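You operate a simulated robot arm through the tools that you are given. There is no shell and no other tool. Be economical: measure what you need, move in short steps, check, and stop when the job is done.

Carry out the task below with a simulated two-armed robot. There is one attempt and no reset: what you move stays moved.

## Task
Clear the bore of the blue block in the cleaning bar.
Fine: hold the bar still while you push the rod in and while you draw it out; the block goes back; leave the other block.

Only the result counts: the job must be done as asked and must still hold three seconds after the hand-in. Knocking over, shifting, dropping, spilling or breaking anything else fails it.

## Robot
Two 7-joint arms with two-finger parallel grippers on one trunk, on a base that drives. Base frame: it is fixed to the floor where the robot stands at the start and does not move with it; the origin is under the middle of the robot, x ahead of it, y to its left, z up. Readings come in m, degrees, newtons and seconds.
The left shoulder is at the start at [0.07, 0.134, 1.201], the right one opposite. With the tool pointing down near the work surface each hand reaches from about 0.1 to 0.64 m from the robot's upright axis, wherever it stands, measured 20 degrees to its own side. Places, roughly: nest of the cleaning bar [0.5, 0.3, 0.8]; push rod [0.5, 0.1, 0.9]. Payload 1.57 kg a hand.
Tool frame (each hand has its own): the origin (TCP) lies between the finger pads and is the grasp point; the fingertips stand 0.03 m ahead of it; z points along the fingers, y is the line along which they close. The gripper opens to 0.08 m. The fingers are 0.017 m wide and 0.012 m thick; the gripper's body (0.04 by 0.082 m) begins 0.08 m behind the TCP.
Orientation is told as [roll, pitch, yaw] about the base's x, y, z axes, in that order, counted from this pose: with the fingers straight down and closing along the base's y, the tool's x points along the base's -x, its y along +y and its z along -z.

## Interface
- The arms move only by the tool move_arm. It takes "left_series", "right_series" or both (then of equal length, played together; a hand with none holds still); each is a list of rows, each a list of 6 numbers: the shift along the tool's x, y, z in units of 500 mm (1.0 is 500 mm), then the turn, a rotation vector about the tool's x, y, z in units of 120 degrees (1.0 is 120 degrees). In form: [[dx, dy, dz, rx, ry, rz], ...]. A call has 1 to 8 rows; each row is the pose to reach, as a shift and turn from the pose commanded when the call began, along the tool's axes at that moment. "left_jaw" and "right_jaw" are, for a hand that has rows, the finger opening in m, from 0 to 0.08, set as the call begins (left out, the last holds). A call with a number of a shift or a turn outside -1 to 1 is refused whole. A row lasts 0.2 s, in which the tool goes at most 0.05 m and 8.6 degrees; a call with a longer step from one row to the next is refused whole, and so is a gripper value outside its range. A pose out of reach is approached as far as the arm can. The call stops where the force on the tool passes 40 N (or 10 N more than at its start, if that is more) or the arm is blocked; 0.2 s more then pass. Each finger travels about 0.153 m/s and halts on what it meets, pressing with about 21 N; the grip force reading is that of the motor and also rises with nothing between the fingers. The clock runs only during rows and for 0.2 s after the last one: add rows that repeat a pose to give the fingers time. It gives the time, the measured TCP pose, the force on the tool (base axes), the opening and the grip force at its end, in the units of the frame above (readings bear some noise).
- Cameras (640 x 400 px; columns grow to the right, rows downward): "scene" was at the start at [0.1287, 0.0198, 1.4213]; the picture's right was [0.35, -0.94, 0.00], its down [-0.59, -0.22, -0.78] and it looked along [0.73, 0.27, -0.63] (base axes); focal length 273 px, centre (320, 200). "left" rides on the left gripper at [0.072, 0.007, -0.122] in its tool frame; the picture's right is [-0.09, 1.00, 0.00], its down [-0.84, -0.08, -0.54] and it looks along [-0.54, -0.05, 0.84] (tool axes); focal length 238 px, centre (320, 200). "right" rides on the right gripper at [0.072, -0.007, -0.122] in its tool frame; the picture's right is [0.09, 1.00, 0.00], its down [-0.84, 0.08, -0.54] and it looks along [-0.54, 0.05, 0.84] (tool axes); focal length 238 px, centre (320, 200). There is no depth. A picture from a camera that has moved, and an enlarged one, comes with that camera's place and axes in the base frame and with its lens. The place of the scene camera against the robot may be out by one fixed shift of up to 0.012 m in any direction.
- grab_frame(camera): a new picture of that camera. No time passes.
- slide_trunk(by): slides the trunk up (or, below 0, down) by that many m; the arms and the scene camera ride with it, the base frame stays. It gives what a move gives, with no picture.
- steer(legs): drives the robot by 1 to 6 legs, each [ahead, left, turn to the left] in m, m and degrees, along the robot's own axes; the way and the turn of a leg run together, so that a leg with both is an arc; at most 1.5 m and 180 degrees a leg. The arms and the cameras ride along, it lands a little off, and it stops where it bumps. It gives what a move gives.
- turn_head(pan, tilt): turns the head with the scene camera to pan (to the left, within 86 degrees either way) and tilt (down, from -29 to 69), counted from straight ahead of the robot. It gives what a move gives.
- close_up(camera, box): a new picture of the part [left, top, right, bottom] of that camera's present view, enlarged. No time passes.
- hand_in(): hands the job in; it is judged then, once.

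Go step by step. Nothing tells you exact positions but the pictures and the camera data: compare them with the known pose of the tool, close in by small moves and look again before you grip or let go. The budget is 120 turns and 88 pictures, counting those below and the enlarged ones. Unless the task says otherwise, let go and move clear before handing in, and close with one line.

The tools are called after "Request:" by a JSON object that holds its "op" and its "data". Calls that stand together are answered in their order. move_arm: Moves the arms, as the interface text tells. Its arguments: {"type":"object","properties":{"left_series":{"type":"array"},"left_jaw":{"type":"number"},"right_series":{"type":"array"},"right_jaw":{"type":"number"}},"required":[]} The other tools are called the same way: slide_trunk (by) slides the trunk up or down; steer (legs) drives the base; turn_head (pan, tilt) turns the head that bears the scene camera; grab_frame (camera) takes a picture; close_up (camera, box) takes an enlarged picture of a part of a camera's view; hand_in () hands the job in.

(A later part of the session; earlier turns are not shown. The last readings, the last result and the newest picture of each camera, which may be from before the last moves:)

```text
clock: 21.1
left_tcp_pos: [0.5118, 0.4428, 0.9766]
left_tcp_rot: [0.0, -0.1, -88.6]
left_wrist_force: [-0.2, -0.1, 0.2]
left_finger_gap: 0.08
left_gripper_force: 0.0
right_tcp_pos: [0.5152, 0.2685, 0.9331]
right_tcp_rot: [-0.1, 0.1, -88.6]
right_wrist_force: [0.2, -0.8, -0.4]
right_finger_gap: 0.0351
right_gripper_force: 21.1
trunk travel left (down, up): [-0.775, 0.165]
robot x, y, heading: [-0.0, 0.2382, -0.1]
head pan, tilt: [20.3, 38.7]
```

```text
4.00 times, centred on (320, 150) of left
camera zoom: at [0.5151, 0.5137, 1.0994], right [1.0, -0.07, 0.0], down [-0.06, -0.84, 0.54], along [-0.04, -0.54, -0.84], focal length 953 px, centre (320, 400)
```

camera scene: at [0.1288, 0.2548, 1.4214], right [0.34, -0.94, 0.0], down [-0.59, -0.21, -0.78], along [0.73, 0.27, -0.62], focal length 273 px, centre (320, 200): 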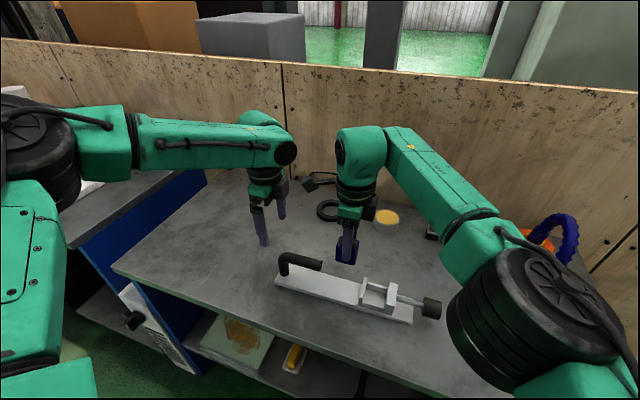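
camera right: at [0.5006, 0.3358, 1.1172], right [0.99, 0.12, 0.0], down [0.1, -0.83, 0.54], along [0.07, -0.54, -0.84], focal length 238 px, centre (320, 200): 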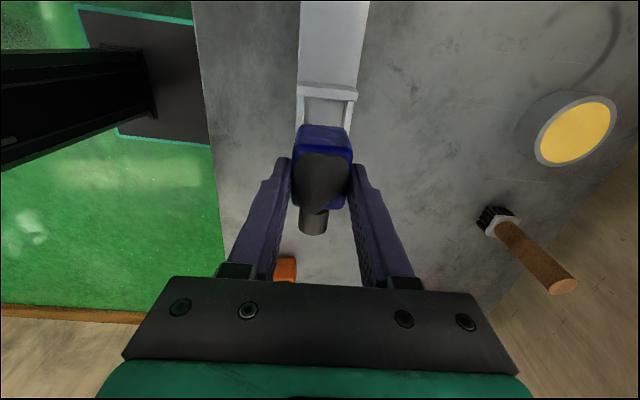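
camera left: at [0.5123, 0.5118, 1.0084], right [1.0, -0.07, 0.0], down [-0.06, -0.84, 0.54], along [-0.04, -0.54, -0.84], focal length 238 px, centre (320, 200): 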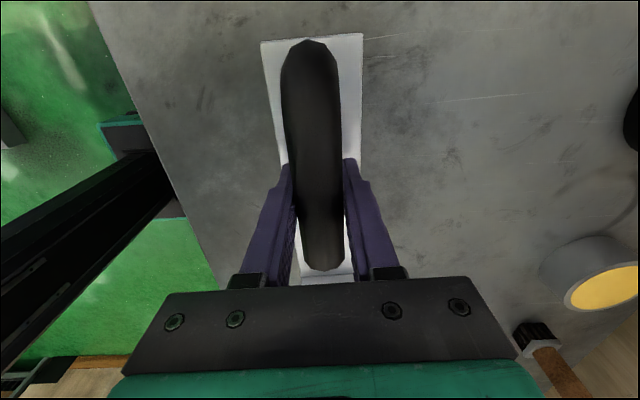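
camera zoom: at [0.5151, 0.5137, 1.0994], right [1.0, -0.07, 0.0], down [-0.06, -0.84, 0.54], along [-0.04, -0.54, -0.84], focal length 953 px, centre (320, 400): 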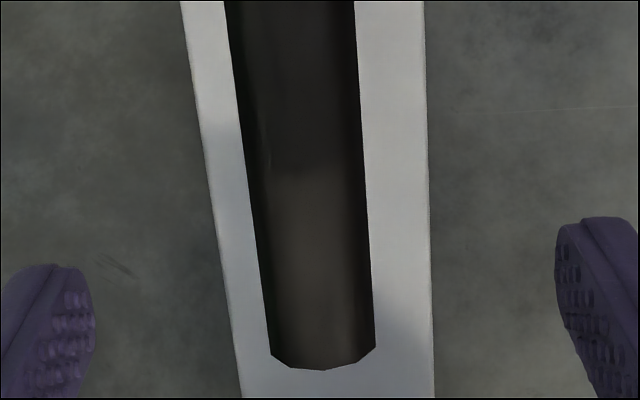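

The right hand overshot about 3 mm in x and 3.5 mm in y. I correct that while lowering the block into the nest, and lower the left hand centred onto the handle.

Request:
{"op": "move_arm", "data": {"left_series": [[0, -0.0056, 0, 0, 0, 0], [0, -0.0056, 0.06, 0, 0, 0], [0, -0.0056, 0.12, 0, 0, 0], [0, -0.0056, 0.179, 0, 0, 0]], "right_series": [[-0.007, -0.006, 0, 0, 0, 0], [-0.007, -0.006, 0.02, 0, 0, 0], [-0.007, -0.006, 0.045, 0, 0, 0], [-0.007, -0.006, 0.07, 0, 0, 0]]}}

Request:
{"op": "close_up", "data": {"camera": "right", "box": [256, 80, 384, 180]}}

Request:
{"op": "grab_frame", "data": {"camera": "left"}}

Request:
{"op": "close_up", "data": {"camera": "scene", "box": [330, 240, 450, 330]}}

```text
clock: 22.1
left_tcp_pos: [0.4987, 0.4458, 0.8923]
left_tcp_rot: [0.1, 0.0, -88.6]
left_wrist_force: [0.1, -1.3, -0.4]
left_finger_gap: 0.0801
left_gripper_force: 0.2
left hand out of reach, approached as far as the arm can: row 4
right_tcp_pos: [0.5094, 0.2656, 0.8972]
right_tcp_rot: [-0.1, 0.2, -88.6]
right_wrist_force: [-0.1, -0.6, -0.2]
right_finger_gap: 0.0351
right_gripper_force: 20.8
trunk travel left (down, up): [-0.775, 0.165]
robot x, y, heading: [-0.0038, 0.2418, 0.0]
head pan, tilt: [20.3, 38.7]
```

```text
4.00 times, centred on (320, 130) of right
camera zoom: at [0.5021, 0.3362, 1.0187], right [0.99, 0.12, 0.0], down [0.1, -0.84, 0.54], along [0.06, -0.54, -0.84], focal length 953 px, centre (320, 480)
```

zoom: 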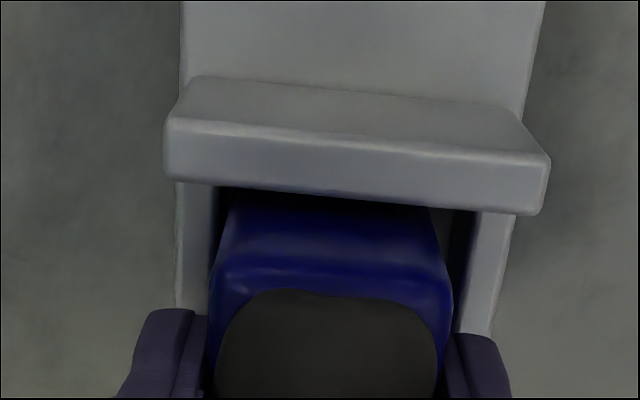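

```text
48 pictures are left
camera left: at [0.5028, 0.5171, 1.0149], right [1.0, -0.07, 0.0], down [-0.06, -0.84, 0.54], along [-0.04, -0.54, -0.84], focal length 238 px, centre (320, 200)
```

left: 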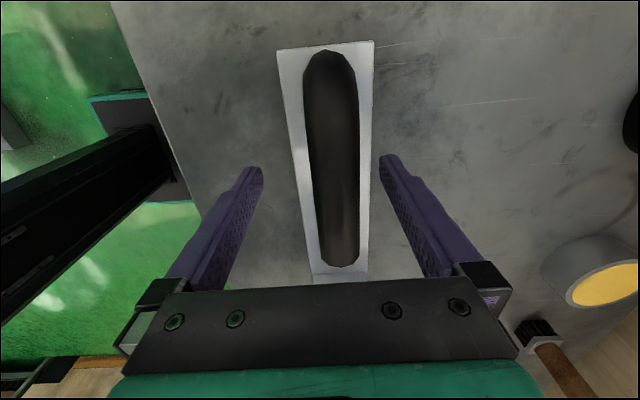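

```text
4.44 times, centred on (390, 285) of scene
camera zoom: at [0.1288, 0.2583, 1.4214], right [0.35, -0.94, 0.0], down [-0.59, -0.22, -0.78], along [0.73, 0.27, -0.63], focal length 1212 px, centre (9, -178)
```

zoom: 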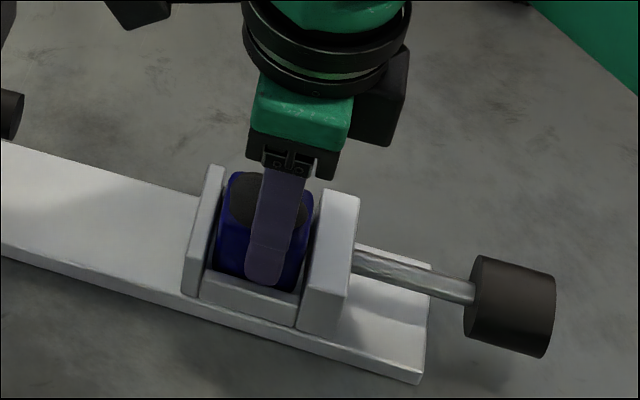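

The block is inside the nest but needs about 3 mm toward +x. The left hand hit a reach limit, so I raise it clear and finish placing the block; the bar doesn't need holding for that.

Request:
{"op": "move_arm", "data": {"left_series": [[0, 0, -0.08, 0, 0, 0], [0, 0, -0.16, 0, 0, 0], [0, 0, -0.24, 0, 0, 0]], "right_series": [[0, 0.002, 0, 0, 0, 0], [0, 0.004, 0, 0, 0, 0], [0, 0.006, 0, 0, 0, 0]]}}

Request:
{"op": "close_up", "data": {"camera": "right", "box": [256, 80, 384, 180]}}

```text
clock: 22.9
left_tcp_pos: [0.4974, 0.4463, 1.0143]
left_tcp_rot: [0.2, -0.1, -88.7]
left_wrist_force: [-0.4, 0.0, 0.1]
left_finger_gap: 0.0804
left_gripper_force: 0.1
right_tcp_pos: [0.5123, 0.2656, 0.897]
right_tcp_rot: [0.0, 0.1, -88.5]
right_wrist_force: [-0.7, -0.6, -1.2]
right_finger_gap: 0.0356
right_gripper_force: 21.0
trunk travel left (down, up): [-0.775, 0.165]
robot x, y, heading: [0.0028, 0.2353, -0.1]
head pan, tilt: [20.3, 38.7]
```

```text
4.00 times, centred on (320, 130) of right
camera zoom: at [0.5043, 0.3363, 1.0193], right [0.99, 0.12, 0.0], down [0.1, -0.84, 0.54], along [0.06, -0.54, -0.84], focal length 953 px, centre (320, 480)
```

zoom: 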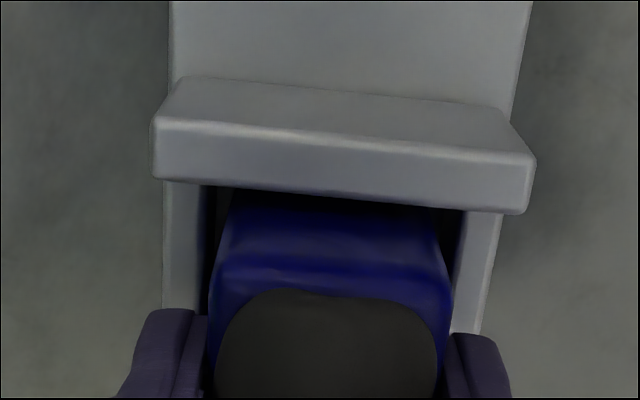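

Request:
{"op": "move_arm", "data": {"right_series": [[0, 0.002, 0.005, 0, 0, 0], [0, 0.002, 0.01, 0, 0, 0], [0, 0.002, 0.015, 0, 0, 0], [0, 0.002, 0.019, 0, 0, 0]]}}

Request:
{"op": "close_up", "data": {"camera": "scene", "box": [350, 260, 430, 320]}}

```text
clock: 23.9
left_tcp_pos: [0.4979, 0.4461, 1.0144]
left_tcp_rot: [0.0, 0.0, -88.6]
left_wrist_force: [0.4, 0.1, 0.5]
left_finger_gap: 0.08
left_gripper_force: 0.1
right_tcp_pos: [0.5138, 0.265, 0.8873]
right_tcp_rot: [-0.1, 0.1, -88.5]
right_wrist_force: [-0.1, 0.5, -0.2]
right_finger_gap: 0.0353
right_gripper_force: 21.0
trunk travel left (down, up): [-0.775, 0.165]
robot x, y, heading: [-0.0015, 0.2353, 0.2]
head pan, tilt: [20.3, 38.7]
```

```text
6.67 times, centred on (390, 290) of scene
camera zoom: at [0.129, 0.2585, 1.4213], right [0.35, -0.94, 0.0], down [-0.59, -0.22, -0.78], along [0.73, 0.27, -0.63], focal length 1817 px, centre (-147, -400)
```

zoom: 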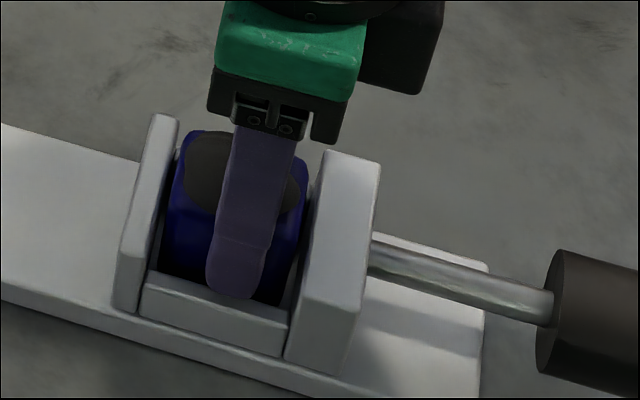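

Request:
{"op": "move_arm", "data": {"right_series": [[0, 0, 0.002, 0, 0, 0], [0, 0, 0.004, 0, 0, 0], [0, 0, 0.006, 0, 0, 0]]}}

```text
clock: 24.7
left_tcp_pos: [0.4968, 0.4461, 1.015]
left_tcp_rot: [0.1, 0.0, -88.7]
left_wrist_force: [-0.3, -0.1, 0.0]
left_finger_gap: 0.0804
left_gripper_force: 0.0
right_tcp_pos: [0.5135, 0.2654, 0.8874]
right_tcp_rot: [0.3, 0.2, -88.7]
right_wrist_force: [5.1, -0.6, 17.7]
right_finger_gap: 0.0351
right_gripper_force: 21.3
trunk travel left (down, up): [-0.775, 0.165]
robot x, y, heading: [-0.001, 0.2372, 0.1]
head pan, tilt: [20.3, 38.7]
```

The block has met the nest floor (17.7 N upward). I ease off and open a little so that both fingers clear.

Request:
{"op": "move_arm", "data": {"right_series": [[0, 0, -0.005, 0, 0, 0], [0, 0, -0.005, 0, 0, 0]]}}

Request:
{"op": "move_arm", "data": {"right_series": [[0, 0, 0, 0, 0, 0], [0, 0, 0, 0, 0, 0]], "right_jaw": 0.055}}

Request:
{"op": "close_up", "data": {"camera": "right", "box": [240, 100, 400, 200]}}

```text
clock: 25.3
left_tcp_pos: [0.4982, 0.4458, 1.014]
left_tcp_rot: [0.0, 0.0, -88.6]
left_wrist_force: [-0.3, 0.0, -0.7]
left_finger_gap: 0.0799
left_gripper_force: 0.0
right_tcp_pos: [0.512, 0.266, 0.8878]
right_tcp_rot: [0.0, 0.1, -88.6]
right_wrist_force: [1.3, 1.1, 4.9]
right_finger_gap: 0.0352
right_gripper_force: 20.9
trunk travel left (down, up): [-0.775, 0.165]
robot x, y, heading: [-0.0034, 0.2393, -0.1]
head pan, tilt: [20.3, 38.7]
```

```text
clock: 25.9
left_tcp_pos: [0.4976, 0.4449, 1.0144]
left_tcp_rot: [-0.1, 0.0, -88.7]
left_wrist_force: [-0.2, 0.1, -0.1]
left_finger_gap: 0.0801
left_gripper_force: 0.2
right_tcp_pos: [0.5134, 0.2645, 0.8873]
right_tcp_rot: [0.0, 0.0, -88.6]
right_wrist_force: [-0.2, -0.3, -0.2]
right_finger_gap: 0.055
right_gripper_force: 0.1
trunk travel left (down, up): [-0.775, 0.165]
robot x, y, heading: [-0.0026, 0.2355, -0.2]
head pan, tilt: [20.3, 38.7]
```

```text
4.00 times, centred on (320, 150) of right
camera zoom: at [0.5054, 0.3361, 1.0098], right [0.99, 0.12, 0.0], down [0.1, -0.84, 0.54], along [0.06, -0.54, -0.84], focal length 953 px, centre (320, 400)
```

zoom: 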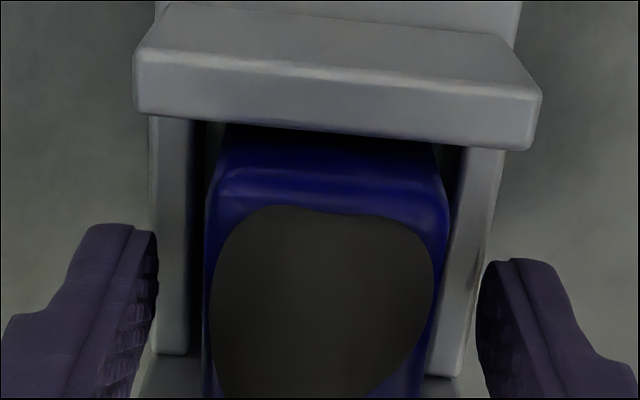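

The block sits in the nest. I raise the right hand straight up and check the centring.

Request:
{"op": "move_arm", "data": {"right_series": [[0, 0, -0.06, 0, 0, 0], [0, 0, -0.14, 0, 0, 0], [0, 0, -0.22, 0, 0, 0]]}}

Request:
{"op": "close_up", "data": {"camera": "right", "box": [264, 90, 376, 190]}}

```text
clock: 26.7
left_tcp_pos: [0.4977, 0.4452, 1.013]
left_tcp_rot: [0.0, 0.0, -88.7]
left_wrist_force: [0.7, 0.2, -0.2]
left_finger_gap: 0.0801
left_gripper_force: 0.1
right_tcp_pos: [0.5135, 0.2639, 0.9998]
right_tcp_rot: [-0.1, 0.0, -88.7]
right_wrist_force: [0.0, 0.0, -0.7]
right_finger_gap: 0.055
right_gripper_force: 0.0
trunk travel left (down, up): [-0.775, 0.165]
robot x, y, heading: [-0.001, 0.2392, 0.0]
head pan, tilt: [20.3, 38.7]
```

```text
4.00 times, centred on (320, 140) of right
camera zoom: at [0.5075, 0.3349, 1.1213], right [0.99, 0.12, 0.0], down [0.1, -0.84, 0.54], along [0.06, -0.54, -0.84], focal length 953 px, centre (320, 440)
```

zoom: 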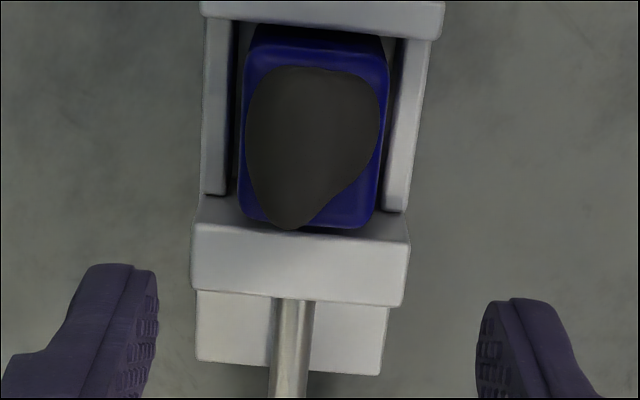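

The block is centred to under a millimetre and the rod is in line with the nest. I drive back 0.075 m right, where the left hand reached the handle.

Request:
{"op": "steer", "data": {"legs": [[0, -0.075, 0]]}}

```text
clock: 27.7
left_tcp_pos: [0.4986, 0.3744, 1.0123]
left_tcp_rot: [0.0, -0.2, -88.6]
left_wrist_force: [-0.1, 0.7, 0.2]
left_finger_gap: 0.0798
left_gripper_force: 0.1
right_tcp_pos: [0.5147, 0.1926, 0.9995]
right_tcp_rot: [0.0, 0.0, -88.6]
right_wrist_force: [-0.8, -0.6, 0.3]
right_finger_gap: 0.0548
right_gripper_force: 0.0
trunk travel left (down, up): [-0.775, 0.165]
robot x, y, heading: [0.0028, 0.1656, -0.2]
head pan, tilt: [20.3, 38.7]
```

Request:
{"op": "move_arm", "data": {"left_series": [[0.044, 0.008, 0.023, 0, 0, 0], [0.088, 0.016, 0.046, 0, 0, 0], [0.133, 0.0245, 0.07, 0, 0, 0]], "right_series": [[-0.04, -0.001, 0, 0, 0, 0], [-0.08, -0.002, 0, 0, 0, 0], [-0.115, -0.003, 0, 0, 0, 0]], "right_jaw": 0.08}}

Request:
{"op": "close_up", "data": {"camera": "left", "box": [270, 100, 370, 200]}}

Request:
{"op": "grab_frame", "data": {"camera": "right"}}

```text
clock: 28.5
left_tcp_pos: [0.5094, 0.437, 0.9792]
left_tcp_rot: [0.1, 0.0, -88.6]
left_wrist_force: [-0.1, -0.5, 0.6]
left_finger_gap: 0.08
left_gripper_force: 0.0
right_tcp_pos: [0.5145, 0.1313, 0.9982]
right_tcp_rot: [0.0, 0.2, -88.5]
right_wrist_force: [0.5, 0.4, -0.6]
right_finger_gap: 0.08
right_gripper_force: 0.0
trunk travel left (down, up): [-0.775, 0.165]
robot x, y, heading: [0.0004, 0.1644, 0.0]
head pan, tilt: [20.3, 38.7]
```

```text
4.00 times, centred on (320, 150) of left
camera zoom: at [0.5121, 0.5085, 1.1006], right [1.0, -0.07, 0.0], down [-0.06, -0.84, 0.54], along [-0.04, -0.54, -0.84], focal length 953 px, centre (320, 400)
```

zoom: 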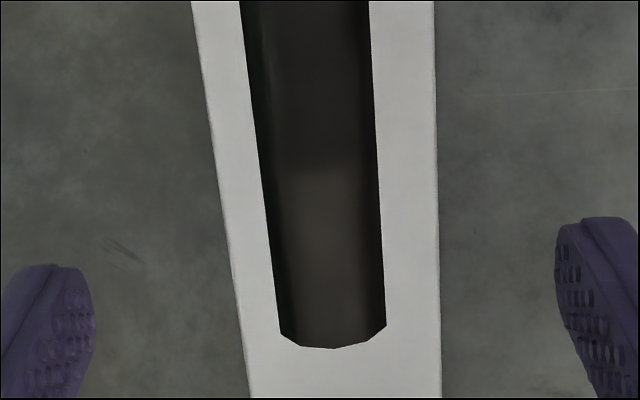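

```text
41 pictures are left
camera right: at [0.5078, 0.2027, 1.1207], right [0.99, 0.12, 0.0], down [0.1, -0.84, 0.54], along [0.06, -0.54, -0.84], focal length 238 px, centre (320, 200)
```

right: 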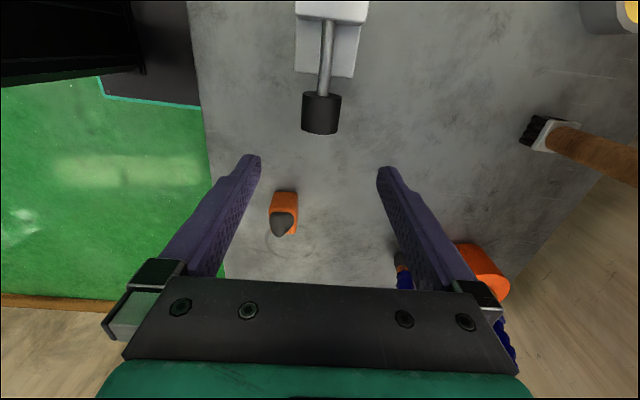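

Request:
{"op": "close_up", "data": {"camera": "right", "box": [280, 60, 360, 140]}}

Request:
{"op": "move_arm", "data": {"left_series": [[0.004, 0, 0.06, 0, 0, 0], [0.008, 0, 0.12, 0, 0, 0], [0.008, 0, 0.183, 0, 0, 0]]}}

Request:
{"op": "grab_frame", "data": {"camera": "left"}}

```text
5.00 times, centred on (320, 100) of right
camera zoom: at [0.5078, 0.2027, 1.1207], right [0.99, 0.12, 0.0], down [0.1, -0.84, 0.54], along [0.06, -0.54, -0.84], focal length 1192 px, centre (320, 700)
```

zoom: 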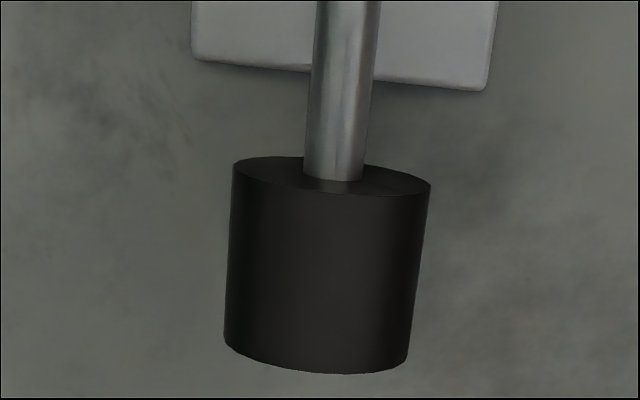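

```text
clock: 29.3
left_tcp_pos: [0.507, 0.4426, 0.8868]
left_tcp_rot: [0.0, 0.1, -88.6]
left_wrist_force: [0.4, -0.5, -0.6]
left_finger_gap: 0.0801
left_gripper_force: 0.1
right_tcp_pos: [0.5161, 0.1318, 0.9974]
right_tcp_rot: [-0.1, 0.1, -88.6]
right_wrist_force: [0.3, -0.6, 0.7]
right_finger_gap: 0.0799
right_gripper_force: 0.1
trunk travel left (down, up): [-0.775, 0.165]
robot x, y, heading: [-0.0002, 0.163, -0.1]
head pan, tilt: [20.3, 38.7]
```

```text
39 pictures are left
camera left: at [0.5115, 0.513, 1.0087], right [1.0, -0.07, 0.0], down [-0.06, -0.84, 0.54], along [-0.04, -0.54, -0.84], focal length 238 px, centre (320, 200)
```

left: 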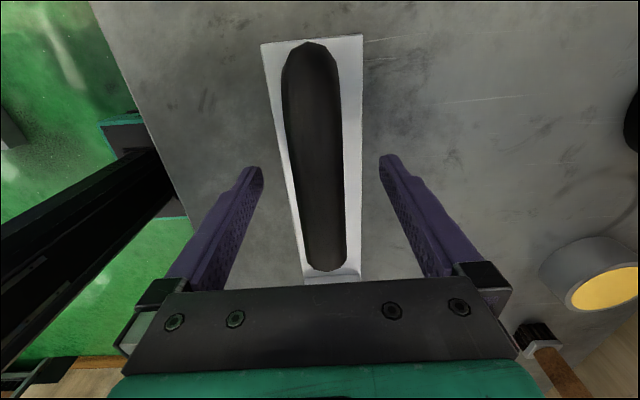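

The knob spans y ≈ 0.128–0.161 with its axis near z 0.855, straight below the right hand. I grip the handle with the left and lower the right hand around the knob.

Request:
{"op": "move_arm", "data": {"left_series": [[0, 0, 0, 0, 0, 0], [0, 0, 0, 0, 0, 0], [0, 0, 0, 0, 0, 0], [0, 0, 0, 0, 0, 0]], "right_series": [[0.013, 0, 0.064, 0, 0, 0], [0.026, 0, 0.128, 0, 0, 0], [0.026, 0, 0.192, 0, 0, 0], [0.026, 0, 0.255, 0, 0, 0]], "left_jaw": 0.0}}

Request:
{"op": "grab_frame", "data": {"camera": "right"}}

Request:
{"op": "close_up", "data": {"camera": "scene", "box": [320, 220, 440, 320]}}

```text
clock: 30.3
left_tcp_pos: [0.5078, 0.4424, 0.8885]
left_tcp_rot: [0.0, -0.1, -88.6]
left_wrist_force: [-1.2, -0.4, 1.5]
left_finger_gap: 0.0257
left_gripper_force: 21.6
right_tcp_pos: [0.5161, 0.1457, 0.8701]
right_tcp_rot: [0.1, 0.1, -88.5]
right_wrist_force: [0.4, -0.4, 0.2]
right_finger_gap: 0.0798
right_gripper_force: 0.0
trunk travel left (down, up): [-0.775, 0.165]
robot x, y, heading: [-0.0014, 0.1635, 0.0]
head pan, tilt: [20.3, 38.7]
```

```text
38 pictures are left
camera right: at [0.5082, 0.2175, 0.9921], right [0.99, 0.12, 0.0], down [0.1, -0.84, 0.54], along [0.06, -0.54, -0.84], focal length 238 px, centre (320, 200)
```

right: 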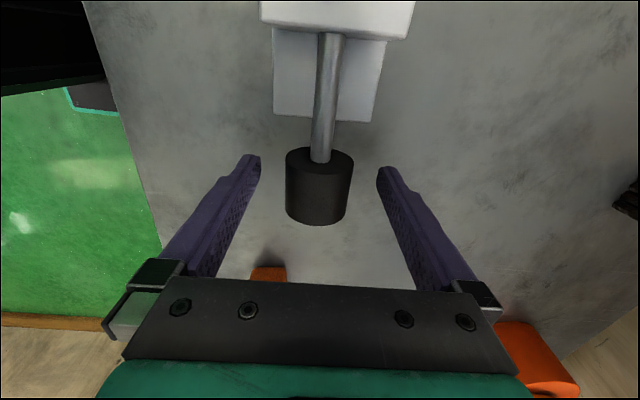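

```text
4.00 times, centred on (380, 270) of scene
camera zoom: at [0.1281, 0.184, 1.4214], right [0.35, -0.94, 0.0], down [-0.59, -0.22, -0.78], along [0.73, 0.27, -0.63], focal length 1090 px, centre (80, -80)
```

zoom: 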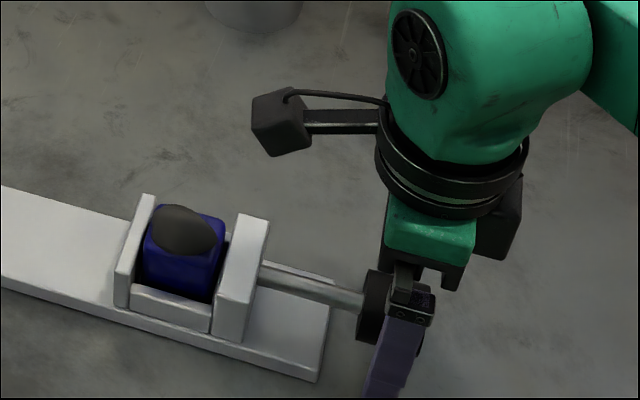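

Request:
{"op": "move_arm", "data": {"right_series": [[0, 0, 0, 0, 0, 0], [0, 0, 0, 0, 0, 0], [0, 0, 0, 0, 0, 0]], "right_jaw": 0.0}}

Request:
{"op": "move_arm", "data": {"right_series": [[0.006, 0, 0, 0, 0, 0], [0.012, 0, 0, 0, 0, 0], [0.018, 0, 0, 0, 0, 0], [0.024, 0, 0, 0, 0, 0], [0.03, 0, 0, 0, 0, 0]]}}

Request:
{"op": "close_up", "data": {"camera": "scene", "box": [320, 220, 440, 320]}}

```text
clock: 31.1
left_tcp_pos: [0.5074, 0.4415, 0.8872]
left_tcp_rot: [-0.1, 0.0, -88.7]
left_wrist_force: [0.0, 1.0, 1.5]
left_finger_gap: 0.0257
left_gripper_force: 20.9
right_tcp_pos: [0.5163, 0.1459, 0.8706]
right_tcp_rot: [0.1, 0.0, -88.5]
right_wrist_force: [-2.1, -0.5, -1.1]
right_finger_gap: 0.0387
right_gripper_force: 21.5
trunk travel left (down, up): [-0.775, 0.165]
robot x, y, heading: [-0.0018, 0.1645, -0.2]
head pan, tilt: [20.3, 38.7]
```

```text
clock: 32.3
left_tcp_pos: [0.5086, 0.4414, 0.8883]
left_tcp_rot: [0.1, 0.0, -88.6]
left_wrist_force: [-0.7, 6.3, 7.0]
left_finger_gap: 0.0257
left_gripper_force: 21.3
right_tcp_pos: [0.5147, 0.1628, 0.871]
right_tcp_rot: [0.0, 0.1, -88.6]
right_wrist_force: [0.6, -3.6, -1.3]
right_finger_gap: 0.0386
right_gripper_force: 20.5
trunk travel left (down, up): [-0.775, 0.165]
robot x, y, heading: [0.0005, 0.1615, -0.1]
head pan, tilt: [20.3, 38.7]
```

```text
4.00 times, centred on (380, 270) of scene
camera zoom: at [0.1284, 0.1843, 1.4214], right [0.35, -0.94, 0.0], down [-0.59, -0.22, -0.78], along [0.73, 0.27, -0.63], focal length 1090 px, centre (80, -80)
```

zoom: 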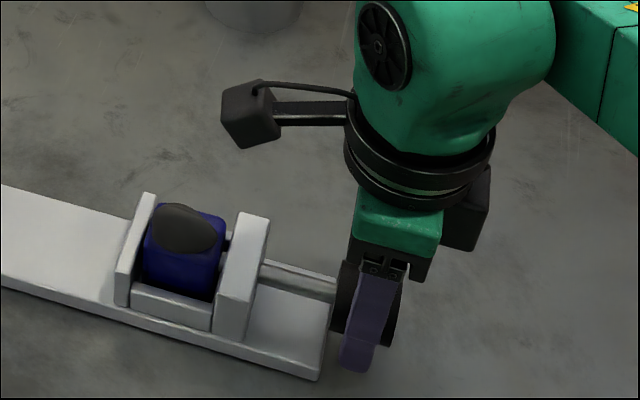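

The rod moves with light resistance (~4 N) and the bar holds. I push on in small steps.

Request:
{"op": "move_arm", "data": {"right_series": [[0.008, 0, 0, 0, 0, 0], [0.016, 0, 0, 0, 0, 0], [0.024, 0, 0, 0, 0, 0], [0.032, 0, 0, 0, 0, 0], [0.04, 0, 0, 0, 0, 0]]}}

Request:
{"op": "close_up", "data": {"camera": "scene", "box": [320, 220, 440, 320]}}

```text
clock: 33.5
left_tcp_pos: [0.5077, 0.4419, 0.8875]
left_tcp_rot: [0.1, 0.0, -88.6]
left_wrist_force: [-1.1, 7.3, 12.5]
left_finger_gap: 0.0257
left_gripper_force: 20.6
right_tcp_pos: [0.5137, 0.1811, 0.8726]
right_tcp_rot: [0.0, 0.1, -88.5]
right_wrist_force: [1.7, -2.0, -1.0]
right_finger_gap: 0.0388
right_gripper_force: 21.2
trunk travel left (down, up): [-0.775, 0.165]
robot x, y, heading: [0.0028, 0.1614, -0.2]
head pan, tilt: [20.3, 38.7]
```

```text
4.00 times, centred on (380, 270) of scene
camera zoom: at [0.1284, 0.1843, 1.4214], right [0.35, -0.94, 0.0], down [-0.59, -0.22, -0.78], along [0.73, 0.27, -0.63], focal length 1090 px, centre (80, -80)
```

zoom: 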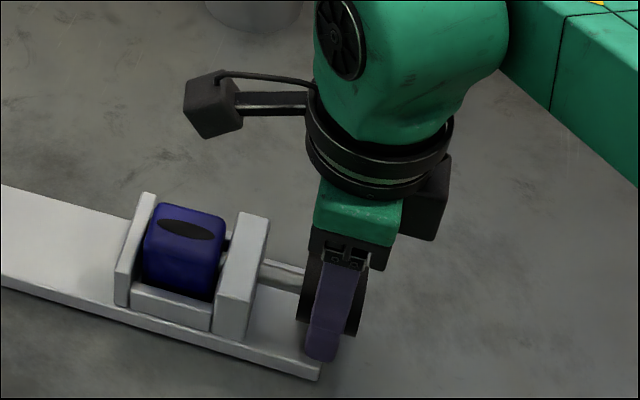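

The lump on top is going down as the rod goes in. I continue the push.

Request:
{"op": "move_arm", "data": {"right_series": [[0.007, 0, 0, 0, 0, 0], [0.014, 0, 0, 0, 0, 0], [0.021, 0, 0, 0, 0, 0], [0.028, 0, 0, 0, 0, 0]]}}

Request:
{"op": "close_up", "data": {"camera": "scene", "box": [320, 220, 440, 320]}}

```text
clock: 34.5
left_tcp_pos: [0.5079, 0.442, 0.887]
left_tcp_rot: [-0.1, 0.1, -88.6]
left_wrist_force: [3.3, 15.2, 4.5]
left_finger_gap: 0.0256
left_gripper_force: 20.6
right_tcp_pos: [0.5149, 0.1924, 0.8708]
right_tcp_rot: [0.0, 0.0, -88.6]
right_wrist_force: [-1.8, -18.2, 0.0]
right_finger_gap: 0.0391
right_gripper_force: 21.0
trunk travel left (down, up): [-0.775, 0.165]
robot x, y, heading: [0.0045, 0.1618, -0.1]
head pan, tilt: [20.3, 38.7]
```

```text
4.00 times, centred on (380, 270) of scene
camera zoom: at [0.1288, 0.183, 1.4214], right [0.35, -0.94, 0.0], down [-0.59, -0.22, -0.78], along [0.73, 0.27, -0.63], focal length 1090 px, centre (80, -80)
```

zoom: 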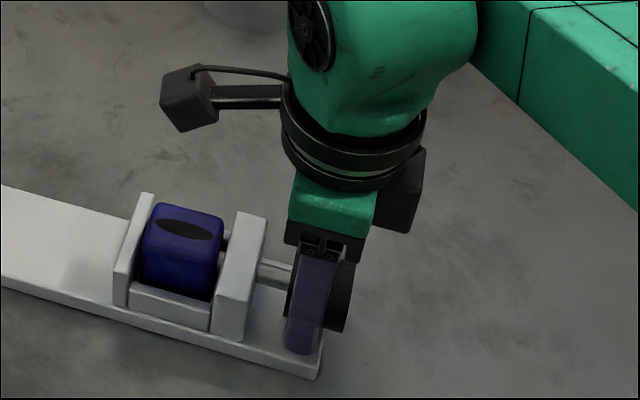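

The lump is gone and a firm stop shows (18 N). I look closer before deciding whether that is the end of travel.

Request:
{"op": "close_up", "data": {"camera": "scene", "box": [345, 262, 395, 312]}}

Request:
{"op": "grab_frame", "data": {"camera": "left"}}

Request:
{"op": "close_up", "data": {"camera": "right", "box": [250, 0, 410, 100]}}

```text
8.00 times, centred on (370, 287) of scene
camera zoom: at [0.1288, 0.183, 1.4214], right [0.35, -0.94, 0.0], down [-0.59, -0.22, -0.78], along [0.73, 0.27, -0.63], focal length 2181 px, centre (-80, -496)
```

zoom: 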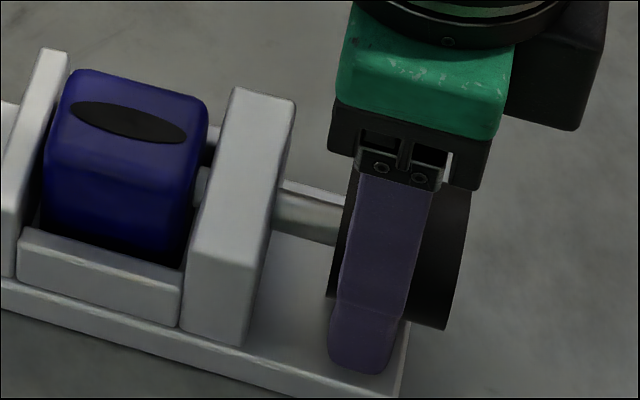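

```text
32 pictures are left
camera left: at [0.511, 0.5129, 1.0094], right [1.0, -0.07, 0.0], down [-0.06, -0.84, 0.54], along [-0.04, -0.54, -0.84], focal length 238 px, centre (320, 200)
```

left: 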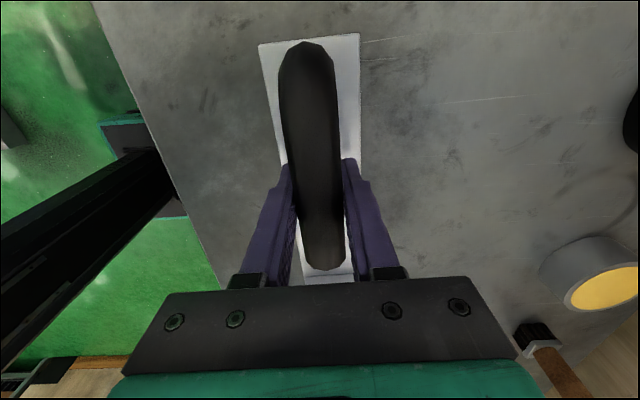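

```text
4.00 times, centred on (330, 50) of right
camera zoom: at [0.5072, 0.2636, 0.9931], right [0.99, 0.12, 0.0], down [0.1, -0.83, 0.54], along [0.06, -0.54, -0.84], focal length 953 px, centre (280, 800)
```

zoom: 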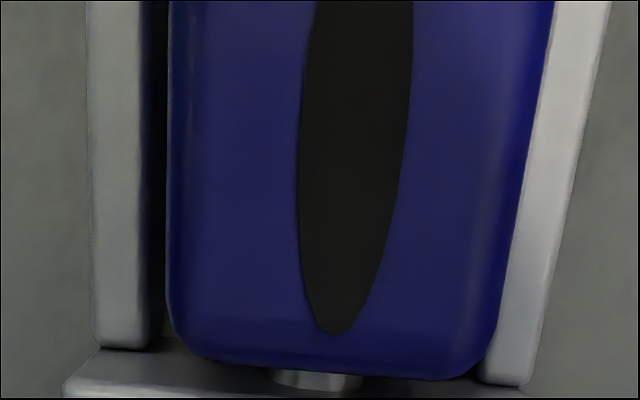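

Request:
{"op": "move_arm", "data": {"right_series": [[0.002, 0, 0, 0, 0, 0], [0.004, 0, 0, 0, 0, 0]]}}

Request:
{"op": "close_up", "data": {"camera": "scene", "box": [345, 262, 395, 312]}}

```text
clock: 35.1
left_tcp_pos: [0.5075, 0.4415, 0.8889]
left_tcp_rot: [-0.1, 0.1, -88.7]
left_wrist_force: [2.0, 16.7, 4.0]
left_finger_gap: 0.0259
left_gripper_force: 21.0
right_tcp_pos: [0.5138, 0.1946, 0.8703]
right_tcp_rot: [0.1, 0.0, -88.6]
right_wrist_force: [1.5, -17.9, 0.7]
right_finger_gap: 0.0391
right_gripper_force: 21.1
trunk travel left (down, up): [-0.775, 0.165]
robot x, y, heading: [-0.0021, 0.1645, -0.1]
head pan, tilt: [20.3, 38.7]
```

```text
8.00 times, centred on (370, 287) of scene
camera zoom: at [0.129, 0.1832, 1.4213], right [0.35, -0.94, 0.0], down [-0.59, -0.22, -0.78], along [0.73, 0.27, -0.63], focal length 2181 px, centre (-80, -496)
```

zoom: 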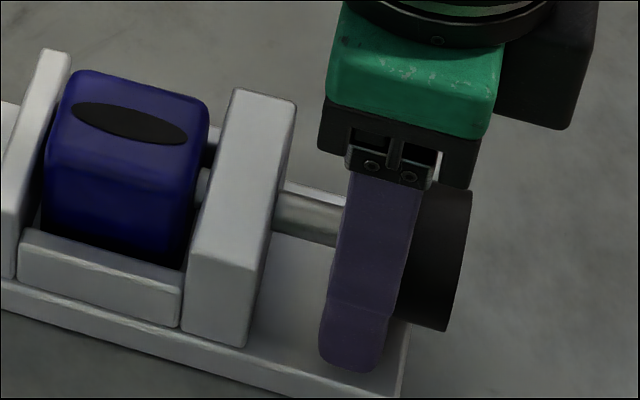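

The knob no longer advances; the fingers only slid on it, so this is the end of travel and the lump is gone. I draw the rod straight back about 47 mm while the left hand holds the bar.

Request:
{"op": "move_arm", "data": {"right_series": [[-0.012, 0, 0, 0, 0, 0], [-0.024, 0, 0, 0, 0, 0], [-0.036, 0, 0, 0, 0, 0], [-0.048, 0, 0, 0, 0, 0], [-0.06, 0, 0, 0, 0, 0], [-0.072, 0, 0, 0, 0, 0], [-0.084, 0, 0, 0, 0, 0], [-0.094, 0, 0, 0, 0, 0]]}}

Request:
{"op": "close_up", "data": {"camera": "scene", "box": [320, 220, 440, 320]}}

```text
clock: 36.9
left_tcp_pos: [0.5081, 0.4418, 0.8869]
left_tcp_rot: [0.0, -0.1, -88.6]
left_wrist_force: [-2.4, -17.8, -0.6]
left_finger_gap: 0.0256
left_gripper_force: 21.1
right_tcp_pos: [0.5143, 0.153, 0.8715]
right_tcp_rot: [0.0, 0.3, -88.4]
right_wrist_force: [0.5, 17.6, 0.1]
right_finger_gap: 0.039
right_gripper_force: 21.2
trunk travel left (down, up): [-0.775, 0.165]
robot x, y, heading: [0.0018, 0.1691, -0.4]
head pan, tilt: [20.3, 38.7]
```

```text
4.00 times, centred on (380, 270) of scene
camera zoom: at [0.129, 0.1845, 1.4213], right [0.35, -0.94, 0.0], down [-0.59, -0.22, -0.78], along [0.73, 0.27, -0.63], focal length 1090 px, centre (80, -80)
```

zoom: 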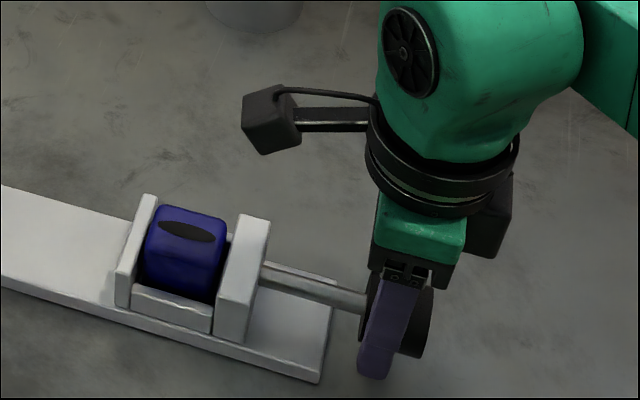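

The rod is back against its outer stop (17.6 N pull). I relax that, open the right hand and raise it clear.

Request:
{"op": "move_arm", "data": {"right_series": [[0.004, 0, 0, 0, 0, 0], [0.008, 0, 0, 0, 0, 0]]}}

Request:
{"op": "move_arm", "data": {"right_series": [[0, 0, 0, 0, 0, 0], [0, 0, 0, 0, 0, 0], [0, 0, -0.06, 0, 0, 0], [0, 0, -0.14, 0, 0, 0], [0, 0, -0.22, 0, 0, 0], [0, 0, -0.28, 0, 0, 0]], "right_jaw": 0.08}}

Request:
{"op": "grab_frame", "data": {"camera": "right"}}

```text
clock: 37.5
left_tcp_pos: [0.5067, 0.4428, 0.8867]
left_tcp_rot: [0.0, 0.1, -88.6]
left_wrist_force: [0.9, -7.4, 0.2]
left_finger_gap: 0.0259
left_gripper_force: 21.0
right_tcp_pos: [0.5146, 0.1529, 0.872]
right_tcp_rot: [-0.1, 0.0, -88.6]
right_wrist_force: [-1.0, 6.4, 4.7]
right_finger_gap: 0.0388
right_gripper_force: 21.0
trunk travel left (down, up): [-0.775, 0.165]
robot x, y, heading: [0.0003, 0.1632, -0.3]
head pan, tilt: [20.3, 38.7]
```

```text
clock: 38.9
left_tcp_pos: [0.5073, 0.4431, 0.8878]
left_tcp_rot: [0.0, -0.1, -88.5]
left_wrist_force: [-0.9, 2.4, -0.6]
left_finger_gap: 0.0258
left_gripper_force: 20.2
right_tcp_pos: [0.5146, 0.1541, 1.0118]
right_tcp_rot: [-0.2, 0.0, -88.6]
right_wrist_force: [0.4, -1.3, 0.3]
right_finger_gap: 0.0799
right_gripper_force: 0.1
trunk travel left (down, up): [-0.775, 0.165]
robot x, y, heading: [-0.0017, 0.1655, -0.2]
head pan, tilt: [20.3, 38.7]
```

```text
28 pictures are left
camera right: at [0.5077, 0.2255, 1.134], right [0.99, 0.12, 0.0], down [0.1, -0.83, 0.54], along [0.06, -0.54, -0.84], focal length 238 px, centre (320, 200)
```

right: 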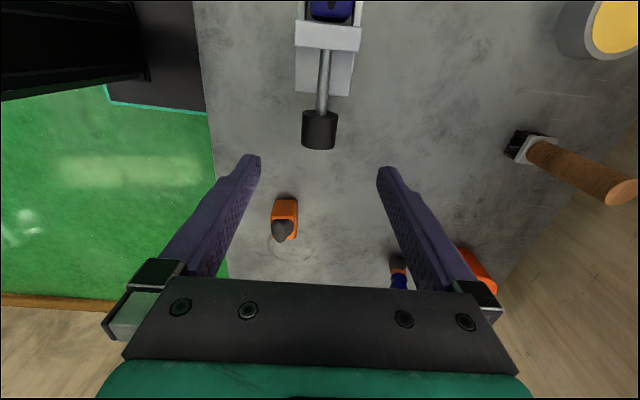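

The rod is out. Next I release the handle, raise the left hand, and drive 0.075 m left again so the right hand can take the block.

Request:
{"op": "move_arm", "data": {"left_series": [[0, 0, 0, 0, 0, 0], [0, 0, 0, 0, 0, 0], [0, 0, -0.08, 0, 0, 0], [0, 0, -0.16, 0, 0, 0], [0, 0, -0.24, 0, 0, 0]], "left_jaw": 0.08}}

Request:
{"op": "steer", "data": {"legs": [[0, 0.075, 0]]}}

```text
clock: 40.1
left_tcp_pos: [0.5061, 0.4416, 1.0069]
left_tcp_rot: [-0.1, 0.1, -88.5]
left_wrist_force: [0.1, 0.3, -0.3]
left_finger_gap: 0.08
left_gripper_force: 0.1
right_tcp_pos: [0.5149, 0.1535, 1.0123]
right_tcp_rot: [-0.1, 0.1, -88.6]
right_wrist_force: [-1.0, -0.8, 0.3]
right_finger_gap: 0.08
right_gripper_force: 0.1
trunk travel left (down, up): [-0.775, 0.165]
robot x, y, heading: [-0.0015, 0.1647, -0.3]
head pan, tilt: [20.3, 38.7]
```

```text
clock: 41.1
left_tcp_pos: [0.5078, 0.5137, 1.0073]
left_tcp_rot: [0.0, 0.2, -88.6]
left_wrist_force: [-0.7, -0.4, 0.3]
left_finger_gap: 0.0799
left_gripper_force: 0.1
right_tcp_pos: [0.5145, 0.2239, 1.0107]
right_tcp_rot: [0.0, 0.2, -88.6]
right_wrist_force: [-0.1, 0.8, 0.1]
right_finger_gap: 0.0801
right_gripper_force: 0.0
trunk travel left (down, up): [-0.775, 0.165]
robot x, y, heading: [-0.001, 0.2367, 0.1]
head pan, tilt: [20.3, 38.7]
```

Request:
{"op": "move_arm", "data": {"right_series": [[0.042, 0, 0.01, 0, 0, 0], [0.084, -0.001, 0.02, 0, 0, 0]], "right_jaw": 0.056}}

Request:
{"op": "close_up", "data": {"camera": "right", "box": [264, 90, 376, 190]}}

```text
clock: 41.7
left_tcp_pos: [0.5079, 0.516, 1.0058]
left_tcp_rot: [0.0, 0.0, -88.6]
left_wrist_force: [0.0, -0.1, 0.4]
left_finger_gap: 0.0801
left_gripper_force: 0.0
right_tcp_pos: [0.5165, 0.2703, 1.0018]
right_tcp_rot: [0.0, 0.0, -88.7]
right_wrist_force: [0.3, 0.1, 0.6]
right_finger_gap: 0.0561
right_gripper_force: 0.1
trunk travel left (down, up): [-0.775, 0.165]
robot x, y, heading: [-0.0012, 0.239, -0.2]
head pan, tilt: [20.3, 38.7]
```

```text
4.00 times, centred on (320, 140) of right
camera zoom: at [0.5082, 0.341, 1.1238], right [0.99, 0.12, 0.0], down [0.1, -0.84, 0.54], along [0.06, -0.54, -0.84], focal length 953 px, centre (320, 440)
```

zoom: 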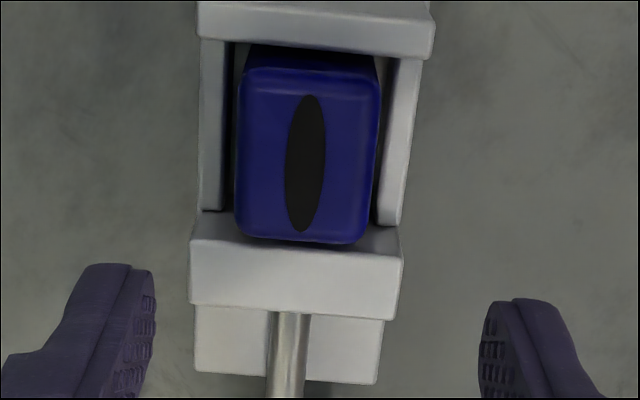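

The bore is clear and the block sits in the nest. I centre on it (3 mm to -x, 2 mm to -y) and lower to the earlier grasp height.

Request:
{"op": "move_arm", "data": {"right_series": [[-0.004, -0.0066, 0, 0, 0, 0], [-0.004, -0.0066, 0.08, 0, 0, 0], [-0.004, -0.0066, 0.16, 0, 0, 0], [-0.004, -0.0066, 0.228, 0, 0, 0]]}}

Request:
{"op": "grab_frame", "data": {"camera": "right"}}

```text
clock: 42.7
left_tcp_pos: [0.5068, 0.5165, 1.0073]
left_tcp_rot: [0.0, 0.1, -88.5]
left_wrist_force: [0.9, -0.5, 0.4]
left_finger_gap: 0.0799
left_gripper_force: 0.1
right_tcp_pos: [0.5114, 0.2682, 0.8858]
right_tcp_rot: [0.0, 0.1, -88.6]
right_wrist_force: [0.7, -0.1, -0.7]
right_finger_gap: 0.0559
right_gripper_force: 0.0
trunk travel left (down, up): [-0.775, 0.165]
robot x, y, heading: [0.0013, 0.2356, 0.0]
head pan, tilt: [20.3, 38.7]
```

```text
26 pictures are left
camera right: at [0.5043, 0.3396, 1.0084], right [0.99, 0.12, 0.0], down [0.1, -0.84, 0.54], along [0.06, -0.54, -0.84], focal length 238 px, centre (320, 200)
```

right: 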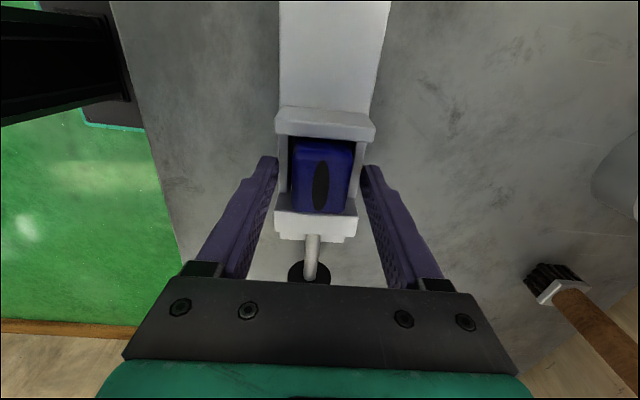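

Centred. I close and lift straight up.

Request:
{"op": "move_arm", "data": {"right_series": [[0, 0, 0, 0, 0, 0], [0, 0, 0, 0, 0, 0], [0, 0, 0, 0, 0, 0]], "right_jaw": 0.0}}

Request:
{"op": "move_arm", "data": {"right_series": [[0, 0, -0.02, 0, 0, 0], [0, 0, -0.06, 0, 0, 0], [0, 0, -0.12, 0, 0, 0], [0, 0, -0.18, 0, 0, 0], [0, 0, -0.22, 0, 0, 0]]}}

Request:
{"op": "grab_frame", "data": {"camera": "scene"}}

```text
clock: 43.5
left_tcp_pos: [0.5074, 0.5167, 1.0069]
left_tcp_rot: [0.0, -0.1, -88.6]
left_wrist_force: [0.7, 0.5, 0.3]
left_finger_gap: 0.0799
left_gripper_force: 0.0
right_tcp_pos: [0.5114, 0.2691, 0.8858]
right_tcp_rot: [-0.1, 0.1, -88.6]
right_wrist_force: [0.2, 0.1, 0.3]
right_finger_gap: 0.0349
right_gripper_force: 21.0
trunk travel left (down, up): [-0.775, 0.165]
robot x, y, heading: [-0.0008, 0.2391, 0.3]
head pan, tilt: [20.3, 38.7]
```

```text
clock: 44.7
left_tcp_pos: [0.5071, 0.5154, 1.0063]
left_tcp_rot: [0.0, 0.0, -88.6]
left_wrist_force: [-0.2, 0.2, 0.6]
left_finger_gap: 0.0801
left_gripper_force: 0.1
right_tcp_pos: [0.5116, 0.2676, 0.9962]
right_tcp_rot: [0.0, 0.0, -88.6]
right_wrist_force: [-0.4, 0.9, -0.6]
right_finger_gap: 0.0351
right_gripper_force: 20.7
trunk travel left (down, up): [-0.775, 0.165]
robot x, y, heading: [-0.0034, 0.2405, 0.1]
head pan, tilt: [20.3, 38.7]
```

```text
25 pictures are left
camera scene: at [0.1287, 0.258, 1.4213], right [0.35, -0.94, 0.0], down [-0.59, -0.22, -0.78], along [0.73, 0.27, -0.63], focal length 273 px, centre (320, 200)
```

scene: 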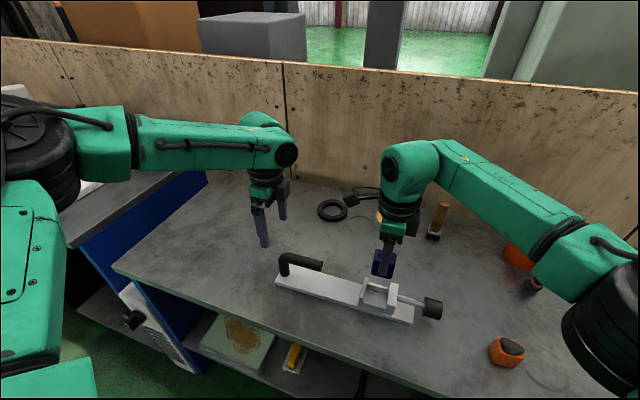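

The block is lifted with the bar left in place. I drive back 0.08 m right, to where the block's old place was reachable.

Request:
{"op": "steer", "data": {"legs": [[0, -0.08, 0]]}}

```text
clock: 45.8
left_tcp_pos: [0.5076, 0.4401, 1.0067]
left_tcp_rot: [0.0, -0.2, -88.6]
left_wrist_force: [-0.8, 0.7, -0.3]
left_finger_gap: 0.08
left_gripper_force: 0.0
right_tcp_pos: [0.5099, 0.1907, 0.9961]
right_tcp_rot: [-0.1, 0.0, -88.6]
right_wrist_force: [-0.1, 0.2, -0.2]
right_finger_gap: 0.0354
right_gripper_force: 21.2
trunk travel left (down, up): [-0.775, 0.165]
robot x, y, heading: [0.0024, 0.1539, -0.0]
head pan, tilt: [20.3, 38.7]
```

Request:
{"op": "move_arm", "data": {"right_series": [[-0.0775, -0.0134, 0, 0, 0, 0], [-0.155, -0.0268, 0, 0, 0, 0], [-0.2325, -0.0402, 0, 0, 0, -0.005], [-0.31, -0.0537, 0, 0, 0, -0.01], [-0.3875, -0.0671, 0, 0, 0, -0.015], [-0.465, -0.0805, 0, 0, 0, -0.02], [-0.5425, -0.0939, 0, 0, 0, -0.025], [-0.62, -0.1073, 0, 0, 0, -0.03]]}}

Request:
{"op": "grab_frame", "data": {"camera": "right"}}

```text
clock: 47.6
left_tcp_pos: [0.5069, 0.436, 1.008]
left_tcp_rot: [0.1, 0.0, -88.6]
left_wrist_force: [-0.1, -0.4, 0.6]
left_finger_gap: 0.08
left_gripper_force: 0.1
right_tcp_pos: [0.4626, -0.1249, 0.9944]
right_tcp_rot: [0.0, 0.1, -84.7]
right_wrist_force: [0.6, 0.1, -1.2]
right_finger_gap: 0.0351
right_gripper_force: 20.9
trunk travel left (down, up): [-0.775, 0.165]
robot x, y, heading: [0.0015, 0.1586, -0.1]
head pan, tilt: [20.3, 38.7]
```

```text
24 pictures are left
camera right: at [0.4506, -0.0531, 1.1168], right [0.98, 0.18, 0.0], down [0.15, -0.83, 0.54], along [0.1, -0.53, -0.84], focal length 238 px, centre (320, 200)
```

right: 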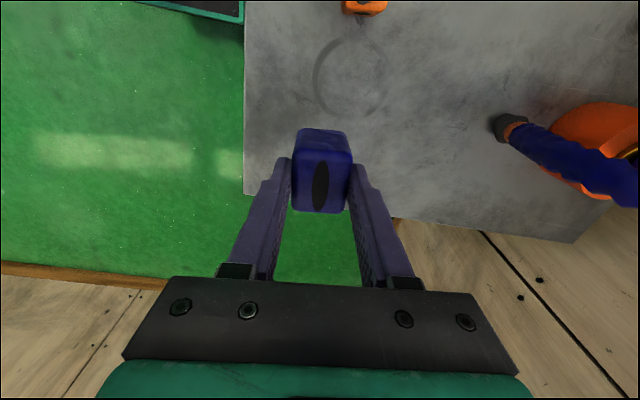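

Request:
{"op": "move_arm", "data": {"right_series": [[0.0076, 0.0054, 0.05, 0, 0, 0.002], [0.0076, 0.0054, 0.12, 0, 0, 0.002], [0.0076, 0.0054, 0.18, 0, 0, 0.002], [0.0076, 0.0054, 0.22, 0, 0, 0.002]]}}

Request:
{"op": "grab_frame", "data": {"camera": "right"}}

```text
clock: 48.6
left_tcp_pos: [0.5075, 0.4359, 1.0067]
left_tcp_rot: [0.0, 0.1, -88.6]
left_wrist_force: [0.0, 0.1, 0.3]
left_finger_gap: 0.08
left_gripper_force: 0.0
right_tcp_pos: [0.4676, -0.118, 0.886]
right_tcp_rot: [-0.1, 0.1, -85.1]
right_wrist_force: [0.2, -0.5, -0.5]
right_finger_gap: 0.0351
right_gripper_force: 21.0
trunk travel left (down, up): [-0.775, 0.165]
robot x, y, heading: [-0.0024, 0.1616, 0.3]
head pan, tilt: [20.3, 38.7]
```

```text
23 pictures are left
camera right: at [0.4557, -0.0472, 1.0077], right [0.98, 0.18, 0.0], down [0.15, -0.83, 0.54], along [0.09, -0.53, -0.84], focal length 238 px, centre (320, 200)
```

right: 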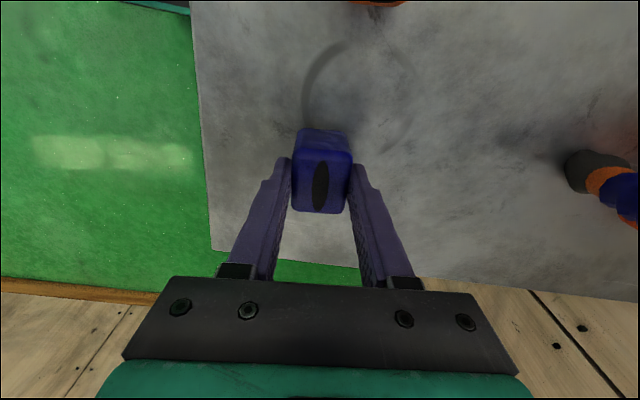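

Request:
{"op": "move_arm", "data": {"right_series": [[-0.0028, -0.0029, 0.01, 0, 0, 0], [-0.0056, -0.0058, 0.019, 0, 0, 0]]}}

Request:
{"op": "grab_frame", "data": {"camera": "right"}}

```text
clock: 49.2
left_tcp_pos: [0.5073, 0.437, 1.0066]
left_tcp_rot: [0.0, 0.0, -88.5]
left_wrist_force: [-0.1, -0.7, 0.0]
left_finger_gap: 0.0799
left_gripper_force: 0.0
right_tcp_pos: [0.4637, -0.1222, 0.8771]
right_tcp_rot: [0.0, 0.1, -85.1]
right_wrist_force: [-0.1, -0.2, -1.1]
right_finger_gap: 0.0352
right_gripper_force: 21.3
trunk travel left (down, up): [-0.775, 0.165]
robot x, y, heading: [0.0004, 0.1565, 0.1]
head pan, tilt: [20.3, 38.7]
```

```text
22 pictures are left
camera right: at [0.4527, -0.0516, 0.9989], right [0.98, 0.18, 0.0], down [0.15, -0.83, 0.54], along [0.1, -0.53, -0.84], focal length 238 px, centre (320, 200)
```

right: 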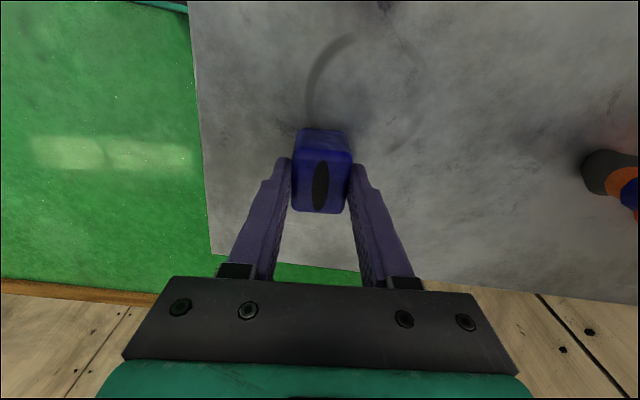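

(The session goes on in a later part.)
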